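You operate a simulated robot arm through the tools that you are given. There is no shell and no other tool.

The job below is to be done with a simulated two-armed robot. You get a single attempt, and the scene is never put back.

## Task
Run the red tab fully up, then the green; switch tab power off.

Only the result counts: the job must be done as asked and must still hold three seconds after the hand-in. Knocking over, shifting, dropping, spilling or breaking anything else fails it.

## Robot
Two 7-joint arms with two-finger parallel grippers on one trunk that stands fixed in place. Base frame: the origin is at the foot of the trunk, x ahead of it, y to its left, z up. Lengths are in mm, angles in rad, forces in N, time in s.
The left shoulder is at [37, 174, 1336], the right one opposite. With the tool pointing down near the work surface each hand reaches from about 200 to 660 mm from the base axis, measured 20 degrees to its own side. Payload 3.6 kg a hand.
The tool frame of a hand sits at the grasp point between the pads (the TCP): z along the fingers, y along the line on which they close. The tips reach 30 mm beyond it. The gripper opens to 110 mm. The fingers are 20 mm wide and 10 mm thick; the gripper's body (48 by 112 mm) begins 55 mm behind the TCP.
Orientation is that of the tool frame in the base frame, as a unit quaternion [w, x, y, z]. With the fingers straight down and closing along the base's y, the tool's x points along the base's -x, its y along +y and its z along -z.

## Interface
- The arms move only by the tool drive_tool. It takes "left_motion", "right_motion" or both (then of equal length, played together; a hand with none holds still); each is a list of rows, each an object of numbers (a shift or turn left out is 0, a gripper value left out holds the last): "x", "y", "z": the shift along the tool's x, y, z in mm; "ax", "ay", "az": the turn, a rotation vector about the tool's x, y, z in rad; "grip": the opening in per cent of the stroke, from 0 (shut) to 100 (fully open). In form: [{"x": .., "y": .., "z": .., "ax": .., "ay": .., "az": .., "grip": ..}, ...]. A call has 1 to 20 rows; each row is the pose to reach, as a shift and turn from the pose commanded when the call began, along the tool's axes at that moment. Each row takes 0.2 s and may step no farther than 50 mm and 0.15 rad from the row before; otherwise, or with a gripper value out of range, the whole call is refused. Where a pose cannot be reached the arm comes as near as it can. A force on the tool above 90 N (or 10 N above the force at the start of the call, whichever is more), or a blocked arm, ends the call early, and 0.2 s more pass. The fingers move at their own pace (about 153 mm/s each) and stop on an object; they squeeze with about 34 N. The grip force told is the motor's: it shows also when the fingers shut on nothing. Time passes only in rows, and 0.2 s behind the last, so rows that repeat a pose let the fingers close. It gives the time, the measured TCP pose, the force on the tool (base axes), the opening and the grip force at its end, in the units of the frame above (readings bear some noise), with the torque about the TCP (base axes, N m) and any sound that the robot's microphone picked up.
- Cameras (640 x 400 px; columns grow to the right, rows downward): "scene" is now at [107.5, -52.8, 1523.9]; the picture's right is [-0.58, -0.81, 0.00], its down [-0.36, 0.26, -0.90] and it looks along [0.73, -0.52, -0.44] (base axes); focal length 270 px, centre (320, 200). "left" rides on the left gripper at [72, -17, -103] in its tool frame; the picture's right is [0.23, 0.97, 0.00], its down [-0.76, 0.18, -0.62] and it looks along [-0.61, 0.14, 0.78] (tool axes); focal length 222 px, centre (320, 200). "right" rides on the right gripper at [72, 17, -103] in its tool frame; the picture's right is [-0.23, 0.97, 0.00], its down [-0.76, -0.18, -0.62] and it looks along [-0.61, -0.14, 0.78] (tool axes); focal length 222 px, centre (320, 200). There is no depth. A picture from a camera that has moved, and an enlarged one, comes with that camera's place and axes in the base frame and with its lens.
- capture(camera): a new picture of that camera. No time passes.
- raise_lower(by): slides the trunk up (or, below 0, down) by that many mm; the arms and the scene camera ride with it, the base frame stays. It gives what a move gives, with no picture.
- pan_tilt(pan, tilt): turns the head with the scene camera to pan (to the left, within 1.501 rad either way) and tilt (down, from -0.506 to 1.204), counted from straight ahead of the robot. It gives what a move gives.
- inspect(camera, box): a new picture of the part [left, top, right, bottom] of that camera's present view, enlarged. No time passes.
- finish_job(): hands the job in; it is judged then, once.

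Nothing tells you positions but the pictures and the camera data. Unless the task says otherwise, let go and move clear before handing in.

The tools are called by a JSON object that holds its "name" and its "arguments". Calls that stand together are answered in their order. drive_tool: Moves the arms, as the interface text tells. Its arguments: {"type":"object","properties":{"left_motion":{"type":"array","items":{"type":"object","properties":{"x":{"type":"number"},"y":{"type":"number"},"z":{"type":"number"},"ax":{"type":"number"},"ay":{"type":"number"},"az":{"type":"number"},"grip":{"type":"number"}}}},"right_motion":{"type":"array","items":{"type":"object","properties":{"x":{"type":"number"},"y":{"type":"number"},"z":{"type":"number"},"ax":{"type":"number"},"ay":{"type":"number"},"az":{"type":"number"},"grip":{"type":"number"}}}}},"required":[]} The other tools are called the same way: raise_lower (by) slides the trunk up or down; pan_tilt (pan, tilt) turns the head that bears the scene camera; capture (camera) takes a picture; inspect (camera, box) takes an enlarged picture of a part of a camera's view; finish_job () hands the job in.

At the start:

```text
time_s: 0.0
left_ee_pos: [407.1, -59.8, 1334.8]
left_tool_rot: [-0.001, 0.0, 1.0, 0.0]
left_contact_force: [0.3, -1.2, -0.3]
left_moment: [-0.02, 0.03, -0.01]
left_grip_width: 110.1
left_grip_force: 0.1
right_ee_pos: [301.1, -464.1, 1361.3]
right_tool_rot: [0.0, -0.001, 1.0, 0.001]
right_contact_force: [0.0, 0.2, 0.7]
right_moment: [0.02, -0.02, -0.01]
right_grip_width: 110.2
right_grip_force: 0.1
trunk travel left (down, up): [-450.0, 313.0]
head pan, tilt: [-0.623, 0.454]
```

scene: 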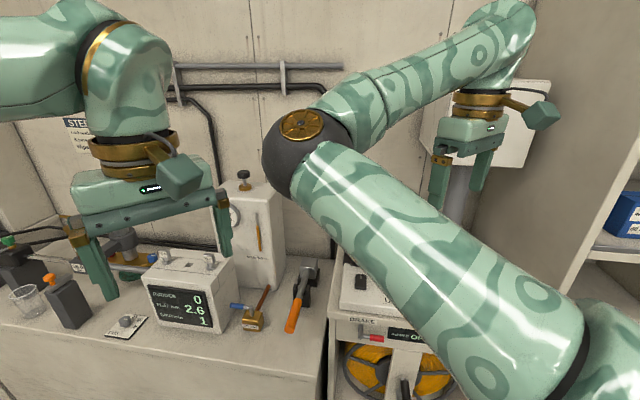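
right: 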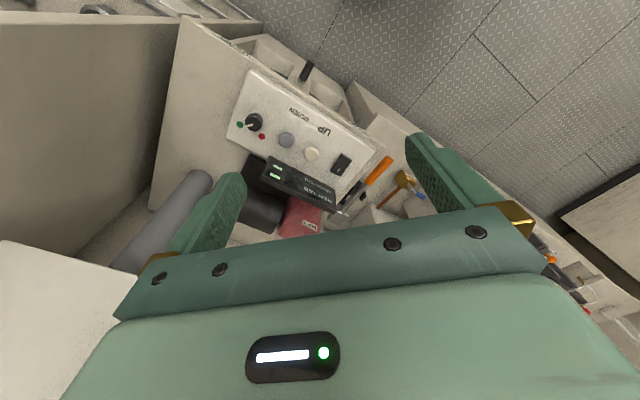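
left: 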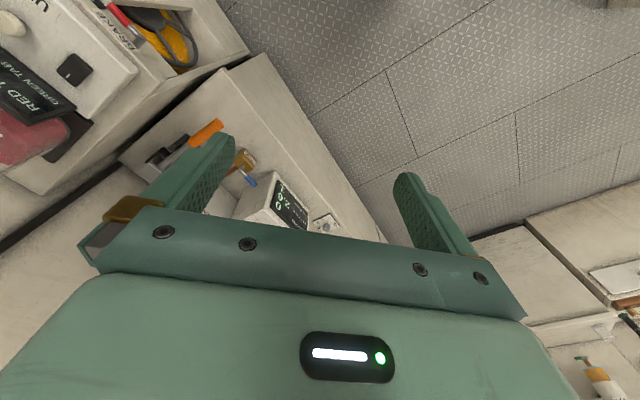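

The right gripper camera shows a control panel with a selector knob, two round buttons, a rocker switch and a display reading red tab/green tab. I'll take enlarged pictures of it before moving anything.

{"name": "inspect", "arguments": {"camera": "right", "box": [200, 40, 440, 240]}}

{"name": "inspect", "arguments": {"camera": "left", "box": [0, 0, 240, 200]}}

{"name": "inspect", "arguments": {"camera": "scene", "box": [320, 180, 560, 400]}}

```text
2.00 times, centred on (320, 140) of right
camera zoom: at [228.2, -448.4, 1463.8], right [0.23, 0.97, 0.0], down [0.76, -0.18, 0.62], along [0.61, -0.14, -0.78], focal length 444 px, centre (320, 320)
```

zoom: 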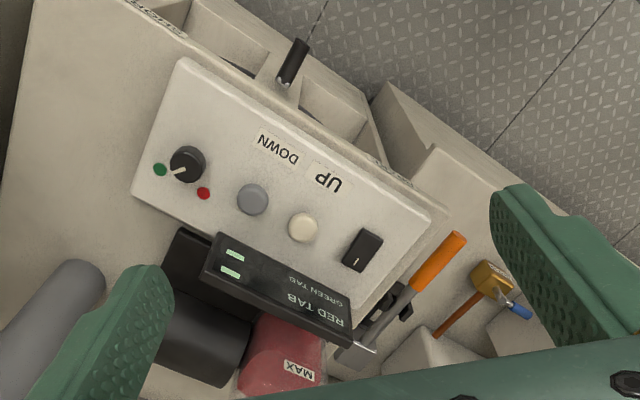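

```text
2.00 times, centred on (120, 100) of left
camera zoom: at [334.8, -77.5, 1439.2], right [-0.23, 0.97, 0.0], down [0.76, 0.18, 0.62], along [0.61, 0.14, -0.78], focal length 444 px, centre (720, 400)
```

zoom: 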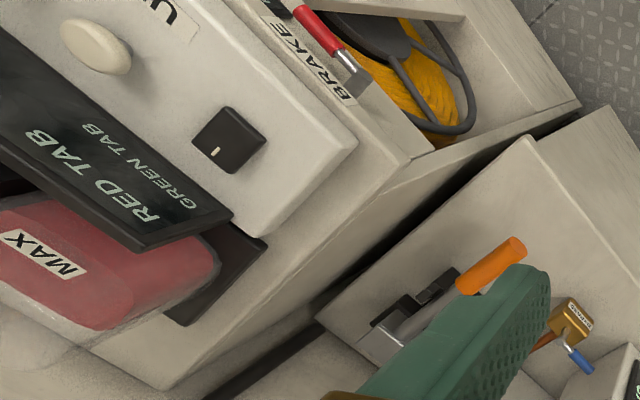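

```text
1.82 times, centred on (440, 290) of scene
camera zoom: at [107.5, -52.8, 1523.9], right [-0.58, -0.81, 0.0], down [-0.36, 0.26, -0.9], along [0.73, -0.52, -0.44], focal length 491 px, centre (102, 36)
```

zoom: 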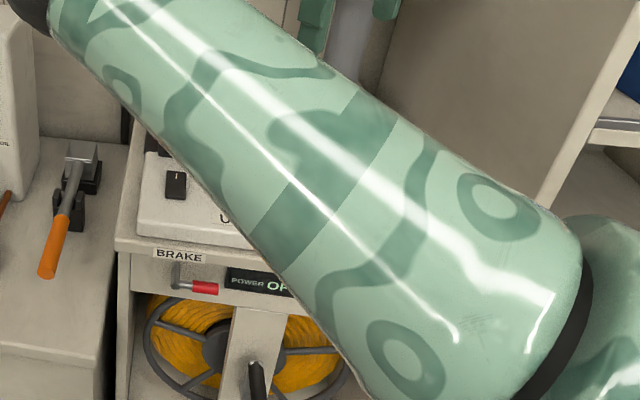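

{"name": "inspect", "arguments": {"camera": "right", "box": [225, 90, 325, 152]}}

{"name": "inspect", "arguments": {"camera": "right", "box": [240, 150, 360, 225]}}

{"name": "inspect", "arguments": {"camera": "scene", "box": [320, 260, 440, 380]}}

{"name": "inspect", "arguments": {"camera": "scene", "box": [400, 60, 640, 220]}}

```text
6.40 times, centred on (275, 121) of right
camera zoom: at [228.2, -448.4, 1463.8], right [0.23, 0.97, 0.0], down [0.76, -0.18, 0.62], along [0.61, -0.14, -0.78], focal length 1422 px, centre (608, 706)
```

zoom: 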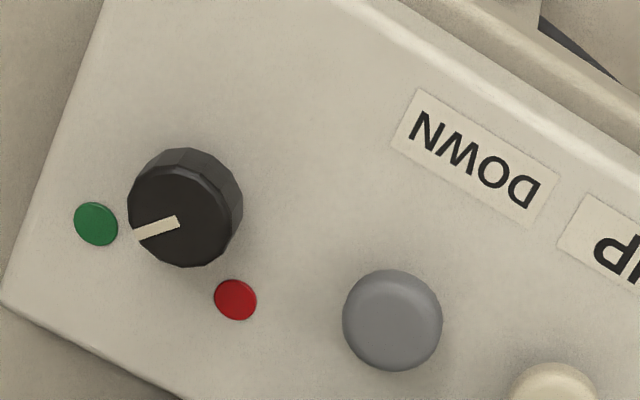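

```text
5.33 times, centred on (300, 188) of right
camera zoom: at [228.2, -448.4, 1463.8], right [0.23, 0.97, 0.0], down [0.76, -0.18, 0.62], along [0.61, -0.14, -0.78], focal length 1185 px, centre (427, 267)
```

zoom: 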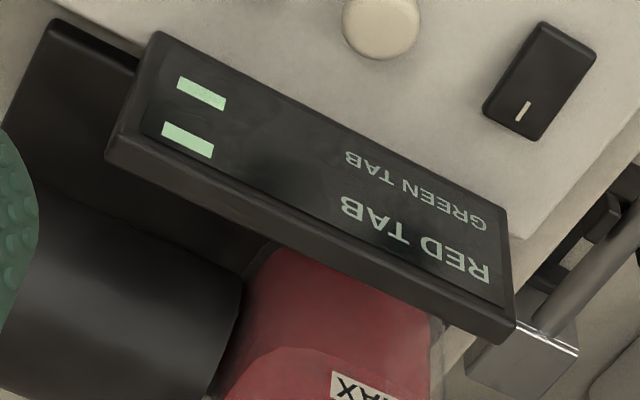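

```text
3.33 times, centred on (380, 320) of scene
camera zoom: at [107.5, -52.8, 1523.9], right [-0.58, -0.81, 0.0], down [-0.36, 0.26, -0.9], along [0.73, -0.52, -0.44], focal length 900 px, centre (120, -200)
```

zoom: 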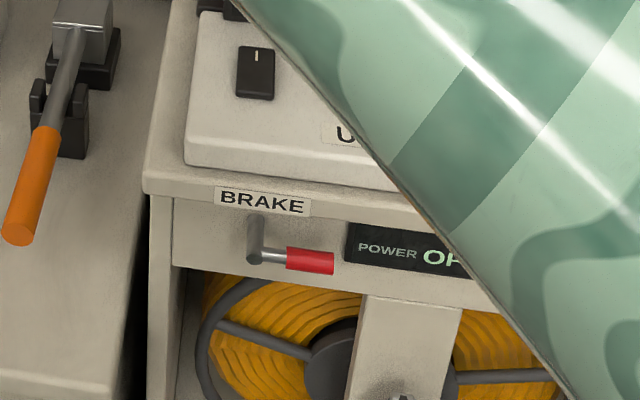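

```text
2.50 times, centred on (520, 140) of scene
camera zoom: at [107.5, -52.8, 1523.9], right [-0.58, -0.81, 0.0], down [-0.36, 0.26, -0.9], along [0.73, -0.52, -0.44], focal length 675 px, centre (-180, 350)
```

zoom: 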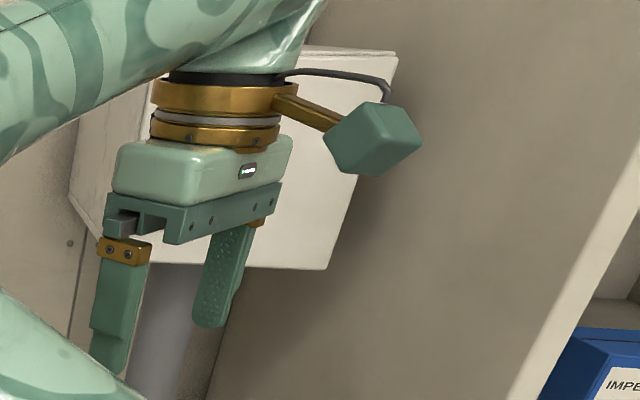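

The panel has a knob (red/green dots), an UP button (cream), a DOWN button (grey) and a rocker switch at about (488, -457, 1020). The display shows one bar each for the red and green tabs. I'll turn the left hand to view the panel from the front and the surroundings.

{"name": "drive_tool", "arguments": {"left_motion": [{"az": 0.14}, {"az": 0.28}, {"az": 0.42}, {"az": 0.56}, {"az": 0.7}]}}

{"name": "capture", "arguments": {"camera": "left"}}

{"name": "capture", "arguments": {"camera": "scene"}}

```text
time_s: 1.2
left_ee_pos: [406.8, -60.6, 1333.9]
left_tool_rot: [0.0, 0.253, 0.967, 0.0]
left_contact_force: [-0.6, 0.0, -0.3]
left_moment: [-0.02, 0.04, -0.01]
left_grip_width: 109.8
left_grip_force: 0.1
left hand out of reach, approached as far as the arm can: row 5
right_ee_pos: [298.9, -462.6, 1360.3]
right_tool_rot: [0.0, 0.0, 1.0, 0.0]
right_contact_force: [-0.1, -0.3, 0.2]
right_moment: [-0.04, 0.04, 0.0]
right_grip_width: 110.1
right_grip_force: 0.0
trunk travel left (down, up): [-450.0, 313.0]
head pan, tilt: [-0.623, 0.454]
```

```text
taken
camera left: at [335.8, -39.5, 1439.2], right [0.28, 0.96, 0.0], down [0.75, -0.22, 0.62], along [0.6, -0.17, -0.78], focal length 222 px, centre (320, 200)
```

left: 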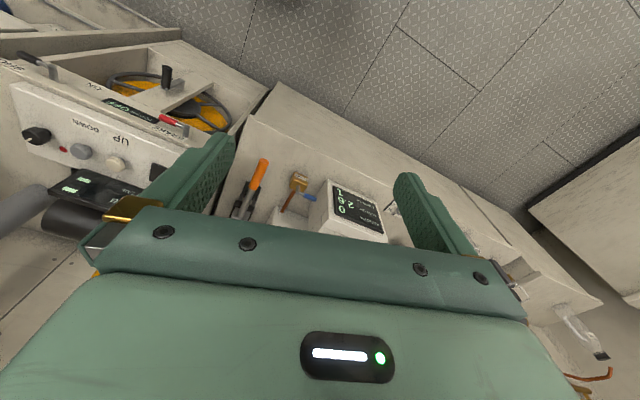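

```text
taken
camera scene: at [107.7, -52.8, 1523.9], right [-0.58, -0.81, 0.0], down [-0.36, 0.26, -0.9], along [0.73, -0.52, -0.44], focal length 270 px, centre (320, 200)
```

scene: 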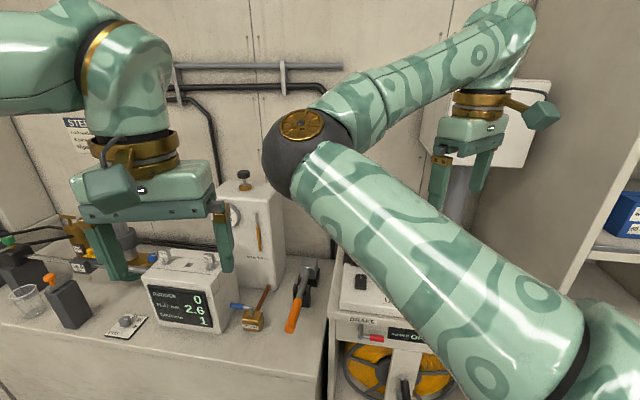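

{"name": "inspect", "arguments": {"camera": "left", "box": [0, 30, 240, 240]}}

{"name": "inspect", "arguments": {"camera": "left", "box": [90, 50, 240, 150]}}

{"name": "inspect", "arguments": {"camera": "left", "box": [0, 30, 120, 110]}}

```text
1.90 times, centred on (120, 135) of left
camera zoom: at [335.8, -39.5, 1439.2], right [0.28, 0.96, 0.0], down [0.75, -0.22, 0.62], along [0.6, -0.17, -0.78], focal length 423 px, centre (701, 324)
```

zoom: 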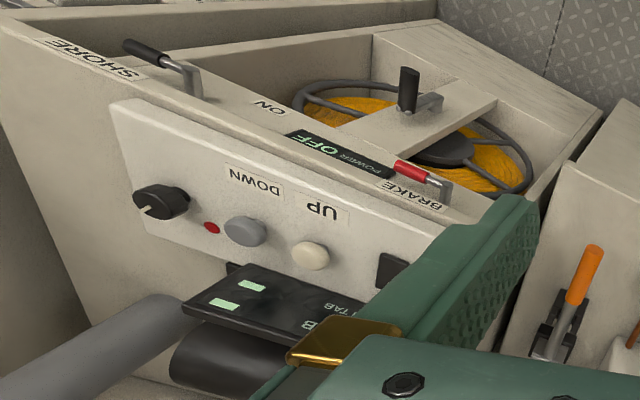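

```text
4.00 times, centred on (165, 100) of left
camera zoom: at [335.8, -39.5, 1439.2], right [0.28, 0.96, 0.0], down [0.75, -0.22, 0.62], along [0.6, -0.17, -0.78], focal length 888 px, centre (940, 600)
```

zoom: 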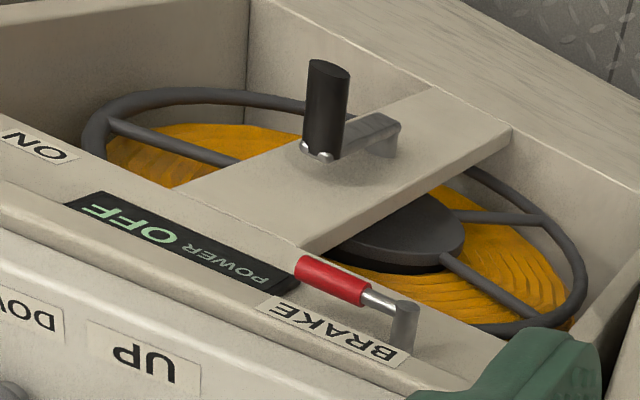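

```text
5.00 times, centred on (60, 70) of left
camera zoom: at [335.8, -39.5, 1439.2], right [0.28, 0.96, 0.0], down [0.75, -0.22, 0.62], along [0.6, -0.17, -0.78], focal length 1111 px, centre (1620, 850)
```

zoom: 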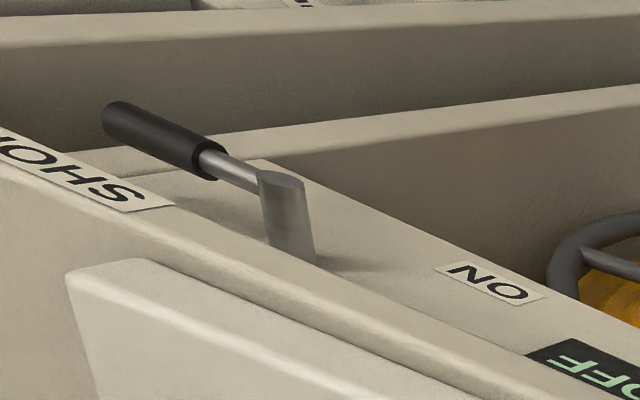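

The panel sits at 45°. The knob is around (345,-605,1038) and points to green. UP (cream) is near (438,-515,1031), DOWN (grey) near (395,-557,1032) and the rocker near (488,-457,1020). The "POWER OFF" display belongs to the shore lever and cable reel below. I'll move the left hand aside and turn the right hand to look at the panel from the front.

{"name": "drive_tool", "arguments": {"left_motion": [{"x": 19, "y": 24, "az": -0.1}, {"x": 38, "y": 48, "az": -0.2}, {"x": 57, "y": 72, "az": -0.3}, {"x": 76, "y": 95, "az": -0.4}, {"x": 76, "y": 95, "az": -0.5}, {"x": 76, "y": 95, "az": -0.5}], "right_motion": [{"az": 0.13}, {"az": 0.26}, {"az": 0.39}, {"az": 0.52}, {"az": 0.65}, {"az": 0.785}]}}

{"name": "capture", "arguments": {"camera": "right"}}

{"name": "capture", "arguments": {"camera": "scene"}}

```text
time_s: 2.6
left_ee_pos: [388.4, 60.0, 1334.7]
left_tool_rot: [0.0, 0.005, 1.0, 0.0]
left_contact_force: [-0.9, 0.6, 0.4]
left_moment: [0.02, 0.01, 0.01]
left_grip_width: 110.0
left_grip_force: 0.0
right_ee_pos: [301.1, -464.0, 1359.3]
right_tool_rot: [-0.001, 0.384, 0.923, 0.0]
right_contact_force: [0.5, -0.1, -0.4]
right_moment: [0.0, -0.02, 0.05]
right_grip_width: 110.1
right_grip_force: 0.0
trunk travel left (down, up): [-450.0, 313.0]
head pan, tilt: [-0.623, 0.454]
```

```text
taken
camera right: at [261.4, -401.7, 1463.7], right [0.85, 0.53, 0.0], down [0.41, -0.66, 0.62], along [0.33, -0.53, -0.78], focal length 222 px, centre (320, 200)
```

right: 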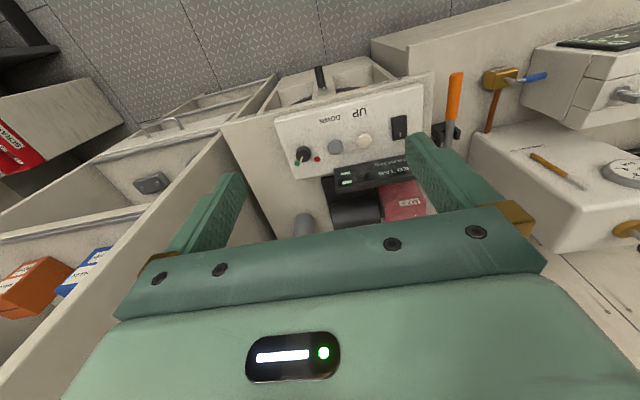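

```text
taken
camera scene: at [107.4, -52.4, 1524.0], right [-0.58, -0.81, 0.0], down [-0.36, 0.26, -0.9], along [0.73, -0.52, -0.44], focal length 270 px, centre (320, 200)
```

scene: 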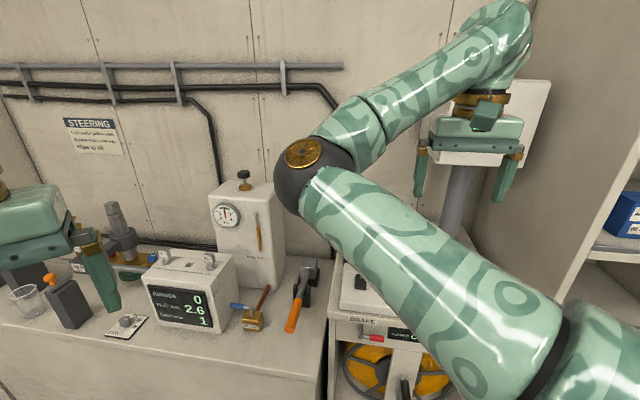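

{"name": "inspect", "arguments": {"camera": "right", "box": [230, 60, 450, 235]}}

{"name": "inspect", "arguments": {"camera": "right", "box": [320, 140, 440, 215]}}

```text
2.29 times, centred on (340, 148) of right
camera zoom: at [261.4, -401.7, 1463.7], right [0.85, 0.53, 0.0], down [0.41, -0.66, 0.62], along [0.33, -0.53, -0.78], focal length 508 px, centre (274, 320)
```

zoom: 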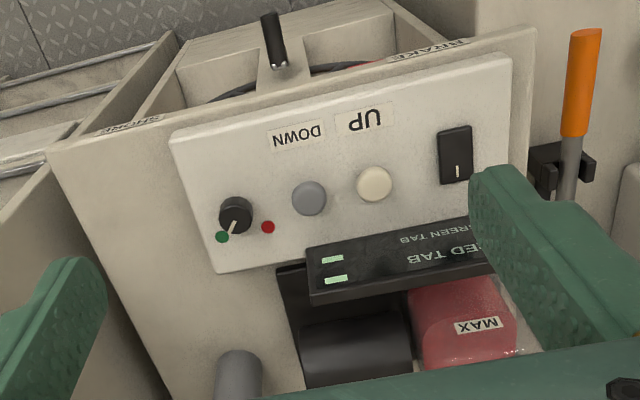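

```text
5.33 times, centred on (380, 178) of right
camera zoom: at [261.4, -401.7, 1463.7], right [0.85, 0.53, 0.0], down [0.41, -0.66, 0.62], along [0.33, -0.53, -0.78], focal length 1185 px, centre (0, 320)
```

zoom: 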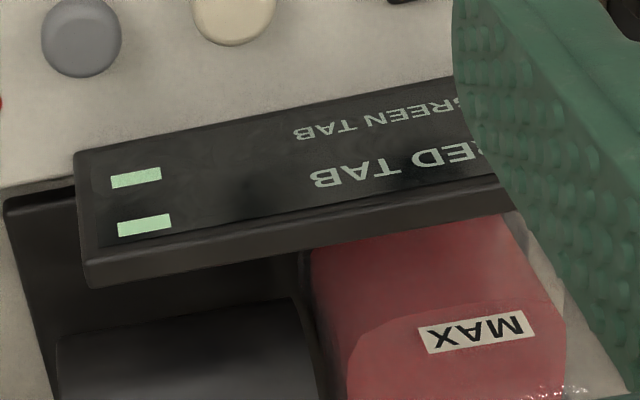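

The panel face tilts about 10° toward the robot. The knob points to green and is about 33 mm wide. I'll bring the right hand above the knob, tilted to the panel, with the gripper partly open.

{"name": "drive_tool", "arguments": {"right_motion": [{"x": -14, "y": -9, "z": 25, "ay": -0.04, "grip": 60}, {"x": -28, "y": -17, "z": 50, "ay": -0.08}, {"x": -43, "y": -26, "z": 80, "ay": -0.12}, {"x": -57, "y": -35, "z": 110, "ay": -0.167}, {"x": -72, "y": -44, "z": 140, "ay": -0.167}, {"x": -86, "y": -52, "z": 165, "ay": -0.167}, {"x": -100, "y": -61, "z": 190, "ay": -0.167}, {"x": -107, "y": -65, "z": 200, "ay": -0.167}]}}

{"name": "capture", "arguments": {"camera": "right"}}

{"name": "capture", "arguments": {"camera": "scene"}}

```text
time_s: 4.4
left_ee_pos: [388.6, 59.8, 1335.5]
left_tool_rot: [0.0, 0.006, 1.0, -0.001]
left_contact_force: [-0.7, -0.4, -0.1]
left_moment: [-0.01, 0.01, -0.01]
left_grip_width: 109.8
left_grip_force: 0.0
right_ee_pos: [329.9, -585.6, 1159.3]
right_tool_rot: [0.078, 0.381, 0.921, -0.032]
right_contact_force: [-0.3, -1.0, -1.1]
right_moment: [0.01, -0.01, 0.0]
right_grip_width: 65.7
right_grip_force: 0.0
trunk travel left (down, up): [-450.0, 313.0]
head pan, tilt: [-0.623, 0.454]
```

```text
taken
camera right: at [279.9, -512.2, 1249.7], right [0.85, 0.53, 0.04], down [0.33, -0.58, 0.74], along [0.42, -0.61, -0.67], focal length 222 px, centre (320, 200)
```

right: 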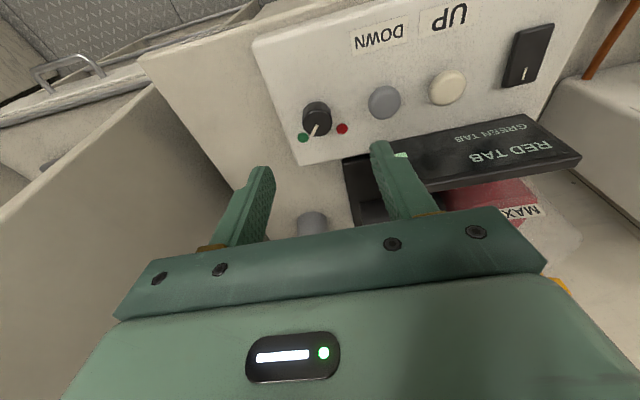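

```text
taken
camera scene: at [107.5, -52.9, 1523.9], right [-0.58, -0.81, 0.0], down [-0.36, 0.26, -0.9], along [0.73, -0.52, -0.44], focal length 270 px, centre (320, 200)
```

scene: 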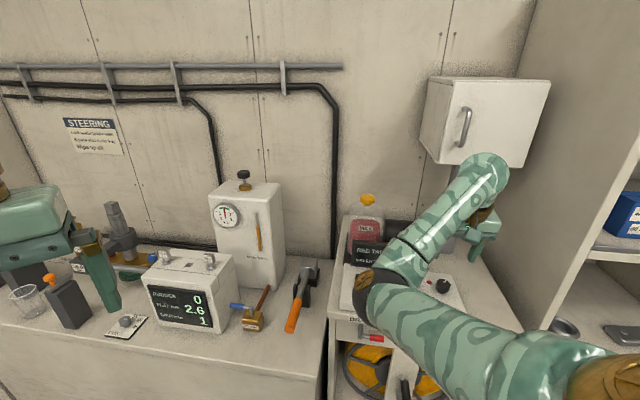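

{"name": "inspect", "arguments": {"camera": "right", "box": [280, 70, 440, 170]}}

{"name": "inspect", "arguments": {"camera": "scene", "box": [320, 180, 520, 400]}}

{"name": "inspect", "arguments": {"camera": "right", "box": [380, 0, 600, 190]}}

```text
4.00 times, centred on (360, 120) of right
camera zoom: at [279.9, -512.2, 1249.7], right [0.85, 0.53, 0.04], down [0.33, -0.58, 0.74], along [0.42, -0.61, -0.67], focal length 888 px, centre (160, 520)
```

zoom: 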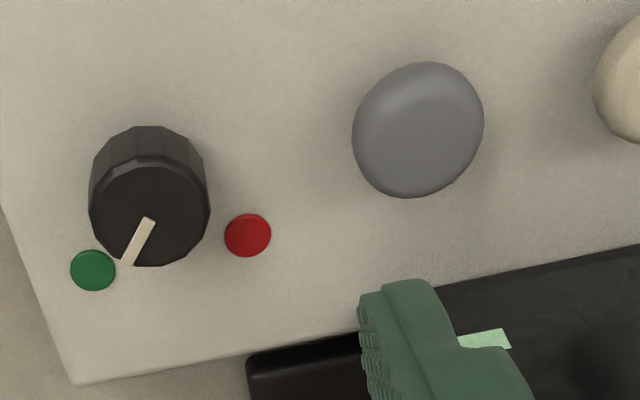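

```text
1.82 times, centred on (420, 290) of scene
camera zoom: at [107.5, -52.9, 1523.9], right [-0.58, -0.81, 0.0], down [-0.36, 0.26, -0.9], along [0.73, -0.52, -0.44], focal length 491 px, centre (138, 36)
```

zoom: 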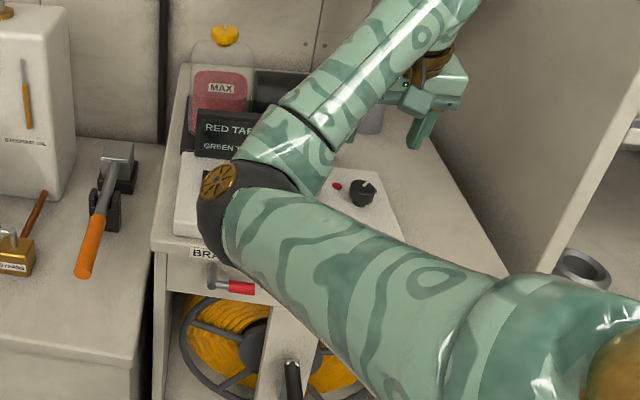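

```text
2.11 times, centred on (490, 95) of right
camera zoom: at [279.9, -512.2, 1249.7], right [0.85, 0.53, 0.04], down [0.33, -0.58, 0.74], along [0.42, -0.61, -0.67], focal length 468 px, centre (-38, 421)
```

zoom: 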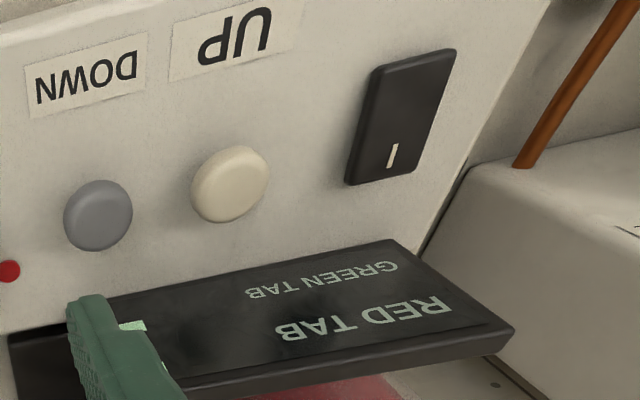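

The knob top is refined to about (347,-606,1039), and the hand is aligned above it. Before gripping, I'll check in free air that the wrist can turn both ways.

{"name": "drive_tool", "arguments": {"right_motion": [{"x": -6, "y": -2, "z": 20, "az": -0.15}, {"x": -6, "y": -2, "z": 40, "az": -0.3}, {"x": -6, "y": -2, "z": 50, "az": -0.45}, {"x": -6, "y": -2, "z": 50, "az": -0.6}, {"x": -6, "y": -2, "z": 50, "az": -0.75}, {"x": -6, "y": -2, "z": 50, "az": -0.85}]}}

```text
time_s: 5.8
left_ee_pos: [388.1, 60.2, 1334.5]
left_tool_rot: [0.001, 0.006, 1.0, 0.0]
left_contact_force: [0.1, -0.5, -0.4]
left_moment: [0.03, -0.01, 0.02]
left_grip_width: 109.9
left_grip_force: 0.1
right_ee_pos: [340.2, -597.4, 1113.3]
right_tool_rot: [0.057, -0.034, 0.996, -0.061]
right_contact_force: [0.0, -0.7, 0.7]
right_moment: [-0.02, -0.02, 0.01]
right_grip_width: 65.9
right_grip_force: 0.1
trunk travel left (down, up): [-450.0, 313.0]
head pan, tilt: [-0.623, 0.454]
```

{"name": "drive_tool", "arguments": {"right_motion": [{"az": 0.15}, {"az": 0.3}, {"az": 0.45}, {"az": 0.6}, {"az": 0.75}, {"az": 0.9}, {"az": 1.05}, {"az": 1.2}, {"az": 1.35}, {"az": 1.5}, {"az": 1.6}]}}

{"name": "capture", "arguments": {"camera": "right"}}

{"name": "capture", "arguments": {"camera": "scene"}}

```text
time_s: 8.2
left_ee_pos: [388.0, 60.0, 1335.1]
left_tool_rot: [-0.001, 0.007, 1.0, 0.0]
left_contact_force: [-0.2, 0.3, 0.1]
left_moment: [-0.01, -0.01, -0.01]
left_grip_width: 109.9
left_grip_force: 0.1
right_ee_pos: [339.3, -598.1, 1113.2]
right_tool_rot: [0.082, 0.691, 0.718, -0.001]
right_contact_force: [-0.2, 0.0, -0.1]
right_moment: [0.0, -0.01, 0.02]
right_grip_width: 65.9
right_grip_force: 0.0
trunk travel left (down, up): [-450.0, 313.0]
head pan, tilt: [-0.623, 0.454]
```

```text
taken
camera right: at [341.7, -513.7, 1207.3], right [0.97, -0.19, 0.14], down [-0.23, -0.69, 0.69], along [-0.03, -0.7, -0.71], focal length 222 px, centre (320, 200)
```

right: 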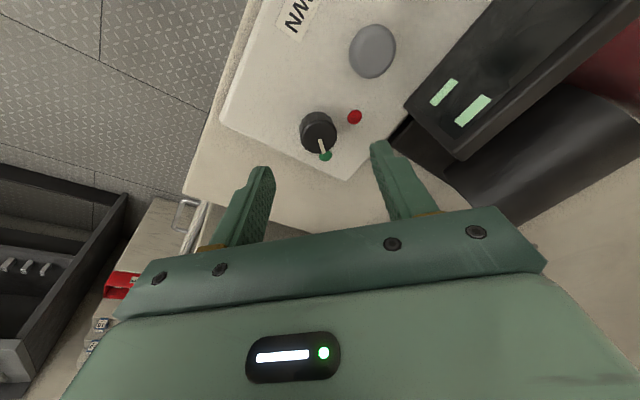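

```text
taken
camera scene: at [107.4, -52.9, 1523.9], right [-0.58, -0.81, 0.0], down [-0.36, 0.26, -0.9], along [0.73, -0.52, -0.44], focal length 270 px, centre (320, 200)
```

scene: 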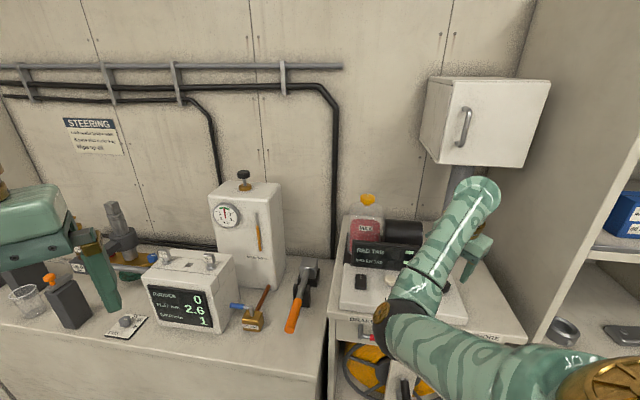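

{"name": "inspect", "arguments": {"camera": "right", "box": [260, 70, 420, 190]}}

{"name": "inspect", "arguments": {"camera": "right", "box": [400, 30, 560, 150]}}

{"name": "inspect", "arguments": {"camera": "scene", "box": [330, 210, 530, 360]}}

```text
3.33 times, centred on (340, 130) of right
camera zoom: at [341.7, -513.7, 1207.3], right [0.97, -0.19, 0.14], down [-0.23, -0.69, 0.69], along [-0.03, -0.7, -0.71], focal length 740 px, centre (253, 433)
```

zoom: 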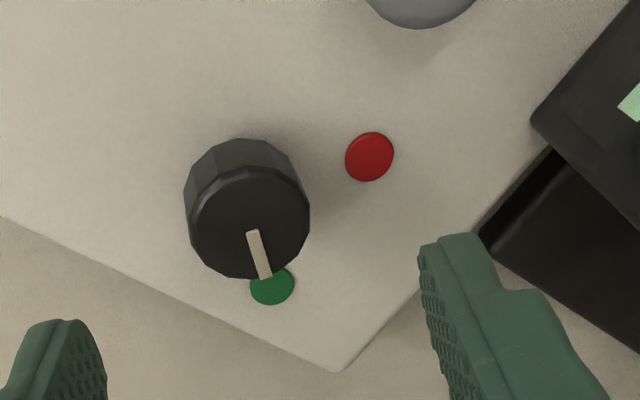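

```text
3.33 times, centred on (480, 90) of right
camera zoom: at [341.7, -513.7, 1207.3], right [0.97, -0.19, 0.14], down [-0.23, -0.69, 0.69], along [-0.03, -0.7, -0.71], focal length 740 px, centre (-213, 567)
```

zoom: 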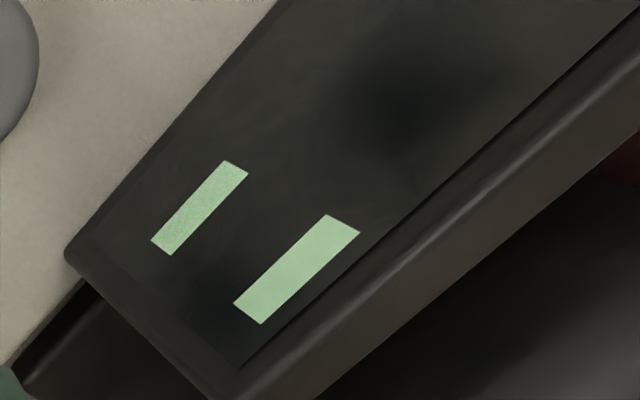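

```text
2.67 times, centred on (430, 285) of scene
camera zoom: at [107.4, -52.9, 1523.9], right [-0.58, -0.81, 0.0], down [-0.36, 0.26, -0.9], along [0.73, -0.52, -0.44], focal length 720 px, centre (27, -27)
```

zoom: 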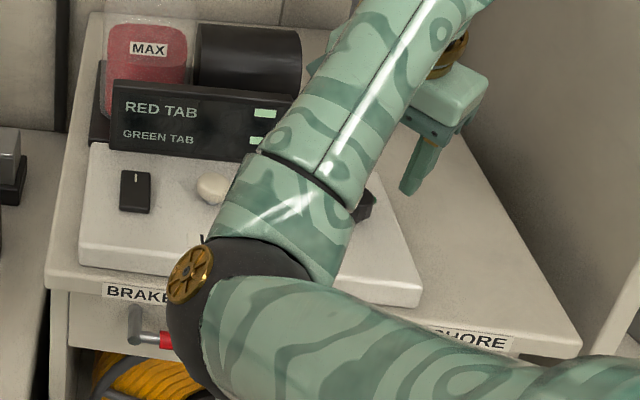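

The wrist turns freely both ways, and the hand is centred over the knob with its axis aligned. I'll descend about 61 mm along the tool axis.

{"name": "drive_tool", "arguments": {"right_motion": [{"z": 15}, {"z": 30}, {"z": 42}, {"z": 52}, {"z": 60}, {"z": 60}]}}

{"name": "capture", "arguments": {"camera": "right"}}

```text
time_s: 9.6
left_ee_pos: [387.4, 60.3, 1335.5]
left_tool_rot: [0.001, 0.006, 1.0, 0.0]
left_contact_force: [-0.1, 0.5, 0.7]
left_moment: [0.01, 0.0, 0.01]
left_grip_width: 110.1
left_grip_force: 0.0
right_ee_pos: [344.9, -605.5, 1052.7]
right_tool_rot: [0.084, 0.691, 0.718, -0.001]
right_contact_force: [-0.9, 0.5, -1.2]
right_moment: [0.01, 0.01, 0.01]
right_grip_width: 66.1
right_grip_force: 0.2
trunk travel left (down, up): [-450.0, 313.0]
head pan, tilt: [-0.623, 0.454]
```

```text
taken
camera right: at [348.2, -520.7, 1147.9], right [0.97, -0.18, 0.14], down [-0.23, -0.69, 0.69], along [-0.03, -0.7, -0.71], focal length 222 px, centre (320, 200)
```

right: 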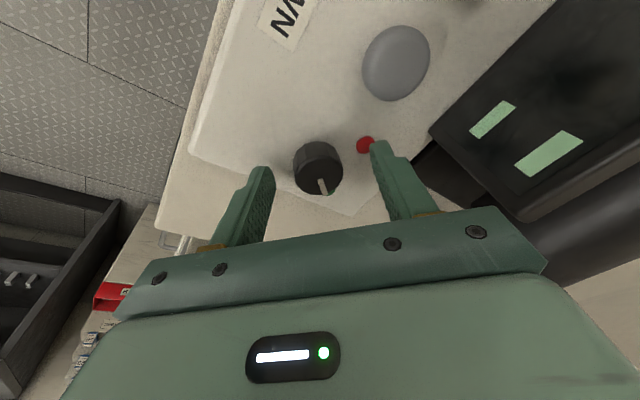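

The fingers straddle the knob cleanly, so I'll close on it.

{"name": "drive_tool", "arguments": {"right_motion": [{"grip": 40}, {"grip": 30}, {"grip": 15}, {"grip": 15}]}}

{"name": "capture", "arguments": {"camera": "right"}}

```text
time_s: 10.6
left_ee_pos: [387.1, 59.5, 1335.9]
left_tool_rot: [0.001, 0.006, 1.0, 0.001]
left_contact_force: [-0.4, -0.3, -0.4]
left_moment: [0.02, -0.01, -0.06]
left_grip_width: 110.0
left_grip_force: 0.0
right_ee_pos: [343.3, -605.4, 1053.2]
right_tool_rot: [0.082, 0.692, 0.717, -0.002]
right_contact_force: [-9.9, -0.2, -5.0]
right_moment: [-0.45, 1.02, -0.03]
right_grip_width: 32.6
right_grip_force: 44.8
trunk travel left (down, up): [-450.0, 313.0]
head pan, tilt: [-0.623, 0.454]
```

```text
taken
camera right: at [346.7, -521.2, 1147.6], right [0.97, -0.18, 0.14], down [-0.23, -0.69, 0.69], along [-0.03, -0.7, -0.71], focal length 222 px, centre (320, 200)
```

right: 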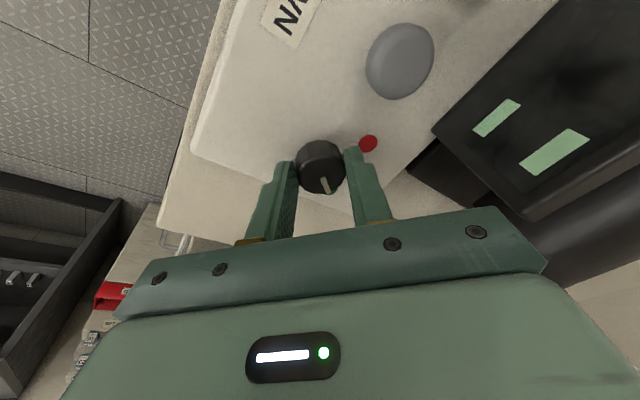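

The knob is held at 32.6 mm. I'll turn it counter-clockwise (seen from above) toward red, in stages, watching the torque.

{"name": "drive_tool", "arguments": {"right_motion": [{"y": -1.5, "az": -0.12}, {"y": -1.5, "az": -0.24}, {"y": -1.5, "az": -0.36}, {"y": -1.5, "az": -0.48}, {"y": -1.5, "az": -0.6}, {"y": -1.5, "az": -0.72}, {"y": -1.5, "az": -0.84}, {"y": -1.5, "az": -0.96}, {"y": -1.5, "az": -1.08}, {"y": -1.5, "az": -1.2}]}}

{"name": "capture", "arguments": {"camera": "right"}}

```text
time_s: 12.8
left_ee_pos: [387.3, 58.5, 1335.7]
left_tool_rot: [0.001, 0.005, 1.0, 0.001]
left_contact_force: [-0.7, 0.2, 0.7]
left_moment: [-0.02, -0.01, 0.01]
left_grip_width: 110.0
left_grip_force: 0.0
right_ee_pos: [344.7, -605.2, 1053.8]
right_tool_rot: [0.069, 0.165, 0.983, -0.049]
right_contact_force: [-2.5, -2.7, 2.6]
right_moment: [0.47, -1.36, 0.0]
right_grip_width: 31.9
right_grip_force: 45.3
trunk travel left (down, up): [-450.0, 313.0]
head pan, tilt: [-0.623, 0.454]
```

```text
taken
camera right: at [269.7, -554.5, 1143.0], right [0.53, 0.84, -0.04], down [0.58, -0.34, 0.74], along [0.61, -0.42, -0.67], focal length 222 px, centre (320, 200)
```

right: 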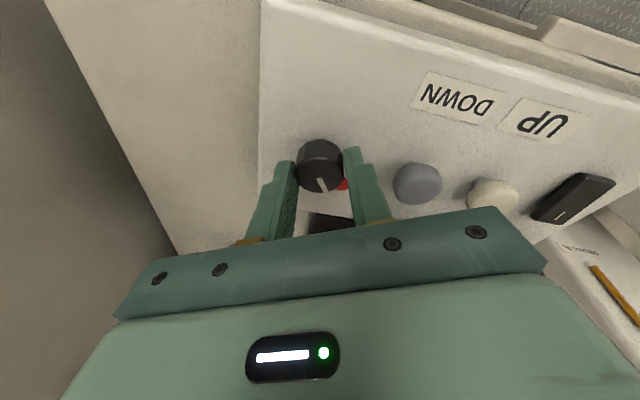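

The knob turns with the hand without slipping. I'll continue to the red mark.

{"name": "drive_tool", "arguments": {"right_motion": [{"az": -0.08}, {"az": -0.16}, {"az": -0.24}, {"az": -0.24}]}}

{"name": "inspect", "arguments": {"camera": "right", "box": [260, 110, 420, 230]}}

```text
time_s: 13.8
left_ee_pos: [387.8, 61.0, 1335.0]
left_tool_rot: [0.0, 0.006, 1.0, -0.001]
left_contact_force: [-0.4, 0.2, 0.6]
left_moment: [0.02, 0.01, -0.01]
left_grip_width: 110.3
left_grip_force: 0.0
right_ee_pos: [344.5, -605.0, 1053.0]
right_tool_rot: [0.061, 0.046, 0.995, -0.057]
right_contact_force: [-2.0, -2.3, 4.3]
right_moment: [0.45, 0.12, -0.6]
right_grip_width: 32.3
right_grip_force: 45.3
trunk travel left (down, up): [-450.0, 313.0]
head pan, tilt: [-0.623, 0.454]
```

```text
3.33 times, centred on (340, 170) of right
camera zoom: at [261.5, -570.3, 1143.8], right [0.32, 0.94, -0.08], down [0.66, -0.17, 0.73], along [0.68, -0.28, -0.68], focal length 740 px, centre (253, 300)
```

zoom: 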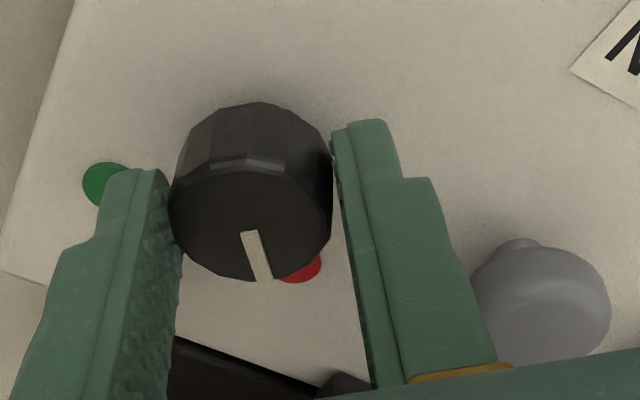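

{"name": "drive_tool", "arguments": {"right_motion": [{"az": -0.05}, {"az": -0.1}, {"az": -0.1}]}}

{"name": "inspect", "arguments": {"camera": "right", "box": [260, 110, 420, 230]}}

```text
time_s: 14.6
left_ee_pos: [387.3, 59.1, 1334.8]
left_tool_rot: [0.0, 0.006, 1.0, 0.0]
left_contact_force: [-0.9, 0.9, 0.3]
left_moment: [0.03, 0.02, 0.0]
left_grip_width: 109.8
left_grip_force: 0.1
right_ee_pos: [344.3, -604.0, 1055.1]
right_tool_rot: [0.06, -0.004, 0.996, -0.058]
right_contact_force: [-1.1, -2.9, 3.4]
right_moment: [0.51, -0.35, -0.44]
right_grip_width: 32.4
right_grip_force: 44.9
trunk travel left (down, up): [-450.0, 313.0]
head pan, tilt: [-0.623, 0.454]
```

```text
3.33 times, centred on (340, 170) of right
camera zoom: at [260.2, -577.6, 1144.3], right [0.23, 0.97, -0.09], down [0.68, -0.09, 0.73], along [0.7, -0.22, -0.68], focal length 740 px, centre (253, 300)
```

zoom: 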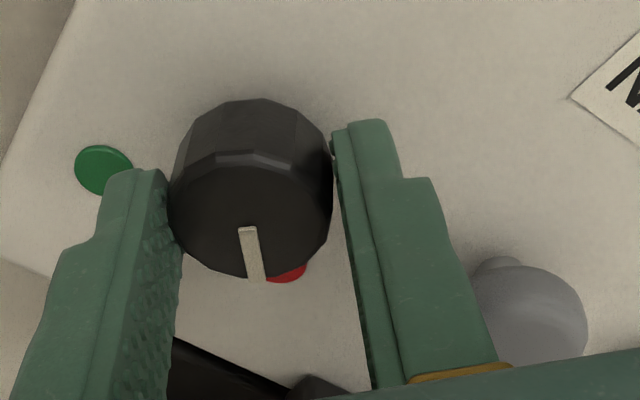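

The knob has reached its stop on red. I'll release it and back off.

{"name": "drive_tool", "arguments": {"right_motion": [{"grip": 45}, {"grip": 60}, {"grip": 60}, {"z": -20}, {"z": -45}, {"z": -80}]}}

{"name": "inspect", "arguments": {"camera": "right", "box": [200, 40, 440, 220]}}

{"name": "inspect", "arguments": {"camera": "scene", "box": [330, 210, 530, 360]}}

```text
time_s: 16.0
left_ee_pos: [388.3, 60.6, 1334.8]
left_tool_rot: [0.0, 0.005, 1.0, 0.0]
left_contact_force: [0.2, 0.5, 0.6]
left_moment: [-0.02, 0.01, -0.01]
left_grip_width: 110.1
left_grip_force: 0.0
right_ee_pos: [334.6, -595.1, 1133.9]
right_tool_rot: [0.059, -0.003, 0.996, -0.06]
right_contact_force: [-0.2, -0.1, 1.1]
right_moment: [0.0, 0.03, 0.0]
right_grip_width: 65.8
right_grip_force: 0.0
trunk travel left (down, up): [-450.0, 313.0]
head pan, tilt: [-0.623, 0.454]
```

```text
2.22 times, centred on (320, 130) of right
camera zoom: at [251.0, -567.6, 1223.6], right [0.23, 0.97, -0.09], down [0.68, -0.09, 0.72], along [0.69, -0.23, -0.68], focal length 494 px, centre (320, 356)
```

zoom: 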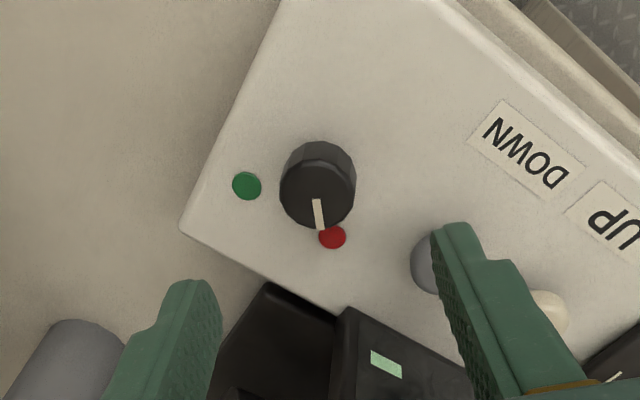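

```text
2.67 times, centred on (430, 285) of scene
camera zoom: at [107.2, -52.1, 1524.0], right [-0.58, -0.81, 0.0], down [-0.36, 0.26, -0.9], along [0.73, -0.52, -0.44], focal length 720 px, centre (27, -27)
```

zoom: 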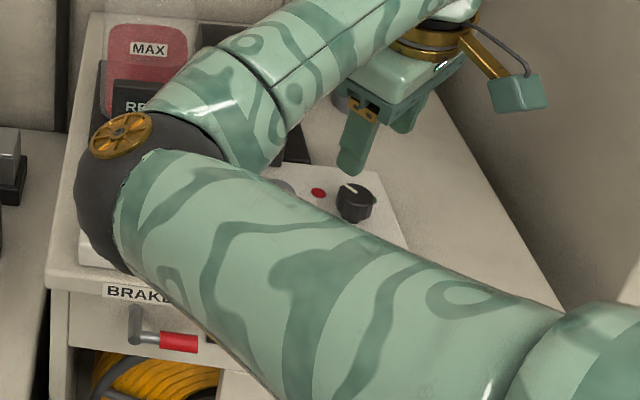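

The pointer is on red. Next I'll close the gripper and move over the UP (cream) button.

{"name": "drive_tool", "arguments": {"right_motion": [{"z": -5, "az": 0.13, "grip": 0}, {"x": -23, "y": 23, "z": 0, "az": 0.26}, {"x": -46, "y": 46, "z": 5, "az": 0.39}, {"x": -69, "y": 70, "z": 10, "az": 0.52}, {"x": -91.6, "y": 92.9, "z": 18.9, "az": 0.65}, {"x": -91.6, "y": 92.9, "z": 18.9, "az": 0.785}, {"x": -91.6, "y": 92.9, "z": 18.9, "az": 0.785}]}}

{"name": "capture", "arguments": {"camera": "right"}}

{"name": "capture", "arguments": {"camera": "scene"}}

{"name": "capture", "arguments": {"camera": "left"}}

```text
time_s: 17.6
left_ee_pos: [388.6, 60.1, 1335.3]
left_tool_rot: [0.0, 0.006, 1.0, 0.001]
left_contact_force: [-0.4, 0.2, 0.4]
left_moment: [0.0, 0.02, 0.01]
left_grip_width: 109.8
left_grip_force: 0.2
right_ee_pos: [428.6, -503.8, 1113.6]
right_tool_rot: [0.077, 0.379, 0.922, -0.032]
right_contact_force: [-0.2, -0.5, 0.7]
right_moment: [0.0, 0.01, -0.02]
right_grip_width: 0.1
right_grip_force: 34.4
trunk travel left (down, up): [-450.0, 313.0]
head pan, tilt: [-0.623, 0.454]
```

```text
taken
camera right: at [377.9, -429.6, 1202.8], right [0.84, 0.53, 0.04], down [0.34, -0.58, 0.74], along [0.42, -0.61, -0.67], focal length 222 px, centre (320, 200)
```

right: 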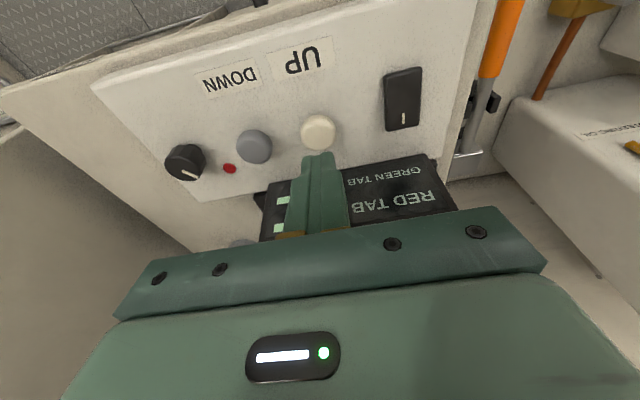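

```text
taken
camera scene: at [107.7, -52.4, 1523.9], right [-0.58, -0.81, 0.0], down [-0.36, 0.26, -0.9], along [0.73, -0.52, -0.44], focal length 270 px, centre (320, 200)
```

scene: 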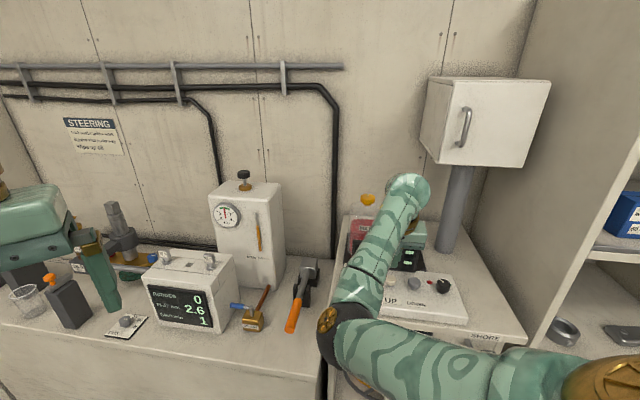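

```text
taken
camera left: at [315.5, 43.9, 1439.2], right [-0.22, 0.98, 0.0], down [0.76, 0.17, 0.62], along [0.61, 0.13, -0.78], focal length 222 px, centre (320, 200)
```

left: 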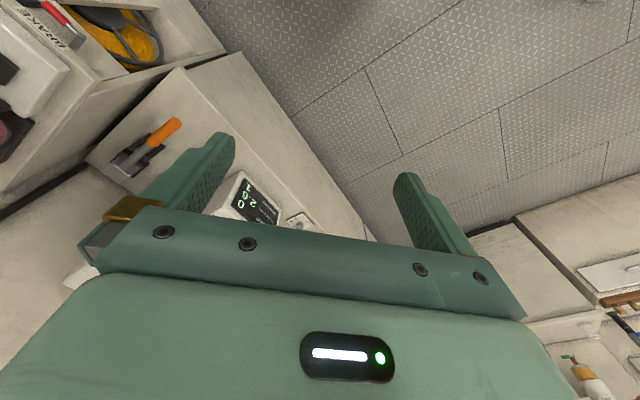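

{"name": "inspect", "arguments": {"camera": "right", "box": [160, 60, 440, 240]}}

{"name": "inspect", "arguments": {"camera": "scene", "box": [360, 220, 480, 320]}}

```text
2.22 times, centred on (300, 150) of right
camera zoom: at [377.9, -429.6, 1202.8], right [0.84, 0.53, 0.04], down [0.34, -0.58, 0.74], along [0.42, -0.61, -0.67], focal length 494 px, centre (364, 311)
```

zoom: 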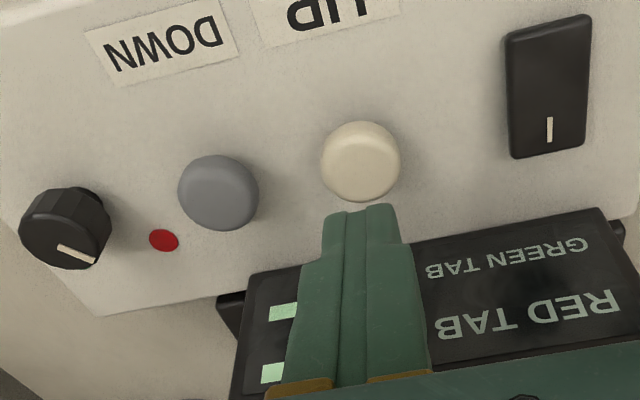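

```text
4.00 times, centred on (420, 270) of scene
camera zoom: at [107.7, -52.4, 1523.9], right [-0.58, -0.81, 0.0], down [-0.36, 0.26, -0.9], along [0.73, -0.52, -0.44], focal length 1080 px, centre (-80, -80)
```

zoom: 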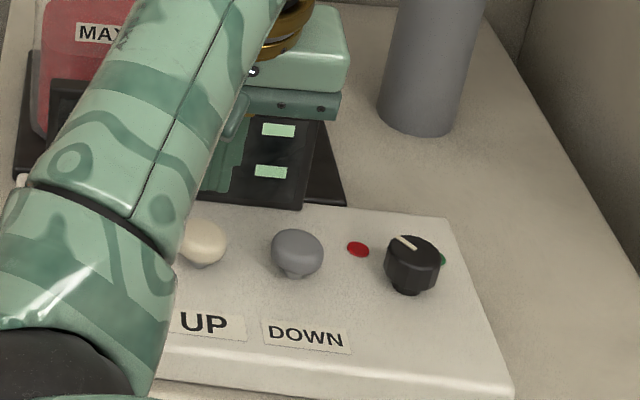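

The fingers line up with the UP button and the scene camera can see the bars. I'll press down in small steps.

{"name": "drive_tool", "arguments": {"right_motion": [{"z": 20}, {"z": 38}, {"z": 48}, {"z": 53}, {"z": 56}, {"z": 58}]}}

{"name": "inspect", "arguments": {"camera": "scene", "box": [360, 220, 480, 320]}}

{"name": "inspect", "arguments": {"camera": "right", "box": [160, 60, 440, 240]}}

```text
time_s: 19.0
left_ee_pos: [387.7, 60.8, 1334.6]
left_tool_rot: [0.0, 0.006, 1.0, -0.001]
left_contact_force: [0.3, -0.6, 0.7]
left_moment: [-0.02, 0.0, 0.02]
left_grip_width: 110.1
left_grip_force: 0.0
right_ee_pos: [434.4, -510.0, 1056.3]
right_tool_rot: [0.078, 0.379, 0.922, -0.034]
right_contact_force: [-1.2, 1.7, 11.3]
right_moment: [0.07, 0.07, -0.1]
right_grip_width: 0.0
right_grip_force: 34.0
trunk travel left (down, up): [-450.0, 313.0]
head pan, tilt: [-0.623, 0.454]
heard: click
```

```text
4.00 times, centred on (420, 270) of scene
camera zoom: at [106.5, -51.4, 1524.2], right [-0.58, -0.81, 0.0], down [-0.36, 0.26, -0.9], along [0.73, -0.52, -0.44], focal length 1080 px, centre (-80, -80)
```

zoom: 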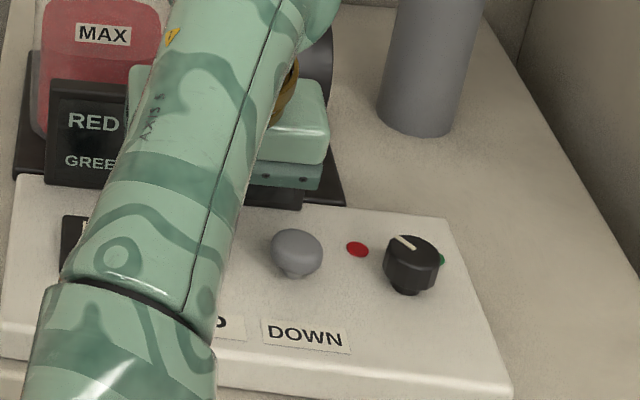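

```text
2.22 times, centred on (300, 150) of right
camera zoom: at [383.8, -436.7, 1146.7], right [0.84, 0.53, 0.04], down [0.33, -0.58, 0.74], along [0.42, -0.62, -0.67], focal length 494 px, centre (364, 311)
```

zoom: 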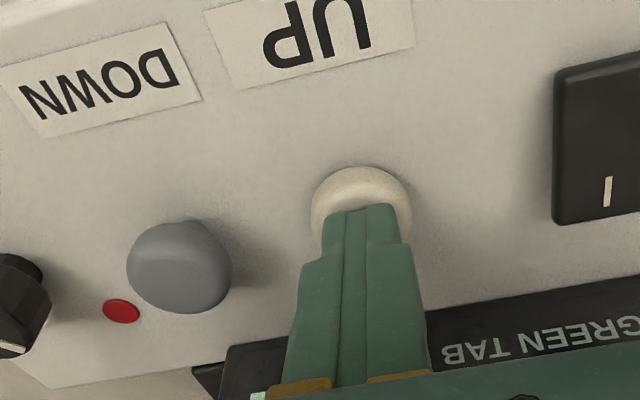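

A click sounded at 11 N, so the button is pressed. I'll hold it a little longer and listen.

{"name": "drive_tool", "arguments": {"right_motion": [{"z": 0}, {"z": 0}, {"z": 0}, {"z": 0}, {"z": 0}]}}

{"name": "capture", "arguments": {"camera": "right"}}

{"name": "capture", "arguments": {"camera": "scene"}}

```text
time_s: 20.2
left_ee_pos: [387.7, 60.1, 1335.1]
left_tool_rot: [0.0, 0.007, 1.0, 0.0]
left_contact_force: [-0.4, -1.2, -0.1]
left_moment: [0.01, -0.01, 0.0]
left_grip_width: 109.8
left_grip_force: 0.2
right_ee_pos: [435.4, -511.7, 1055.9]
right_tool_rot: [0.078, 0.378, 0.922, -0.033]
right_contact_force: [1.8, -2.4, 14.3]
right_moment: [-0.03, -0.03, 0.01]
right_grip_width: 0.1
right_grip_force: 33.6
trunk travel left (down, up): [-450.0, 313.0]
head pan, tilt: [-0.623, 0.454]
```

```text
taken
camera right: at [383.8, -436.8, 1146.4], right [0.84, 0.54, 0.04], down [0.34, -0.58, 0.74], along [0.42, -0.61, -0.67], focal length 222 px, centre (320, 200)
```

right: 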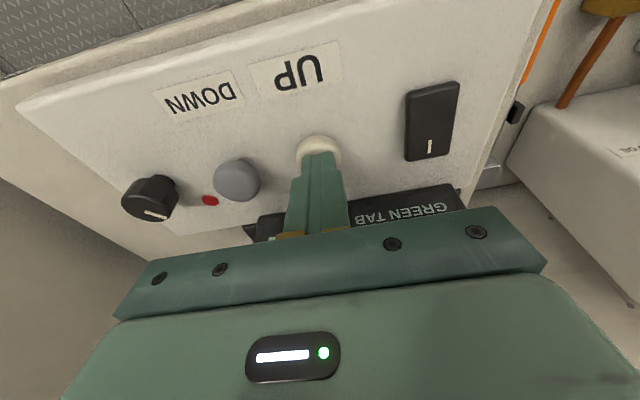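

```text
taken
camera scene: at [106.6, -51.7, 1524.1], right [-0.58, -0.81, 0.0], down [-0.36, 0.26, -0.9], along [0.73, -0.52, -0.44], focal length 270 px, centre (320, 200)
```

scene: 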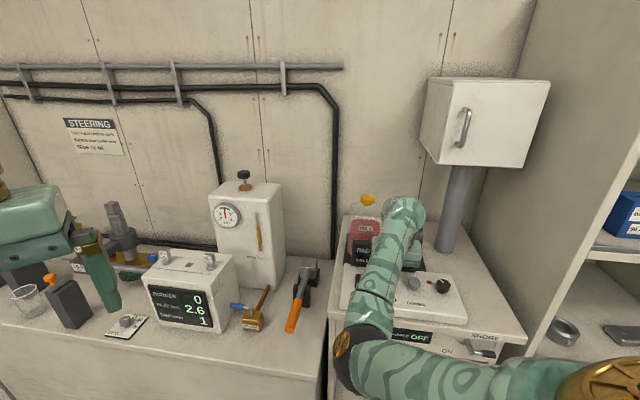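

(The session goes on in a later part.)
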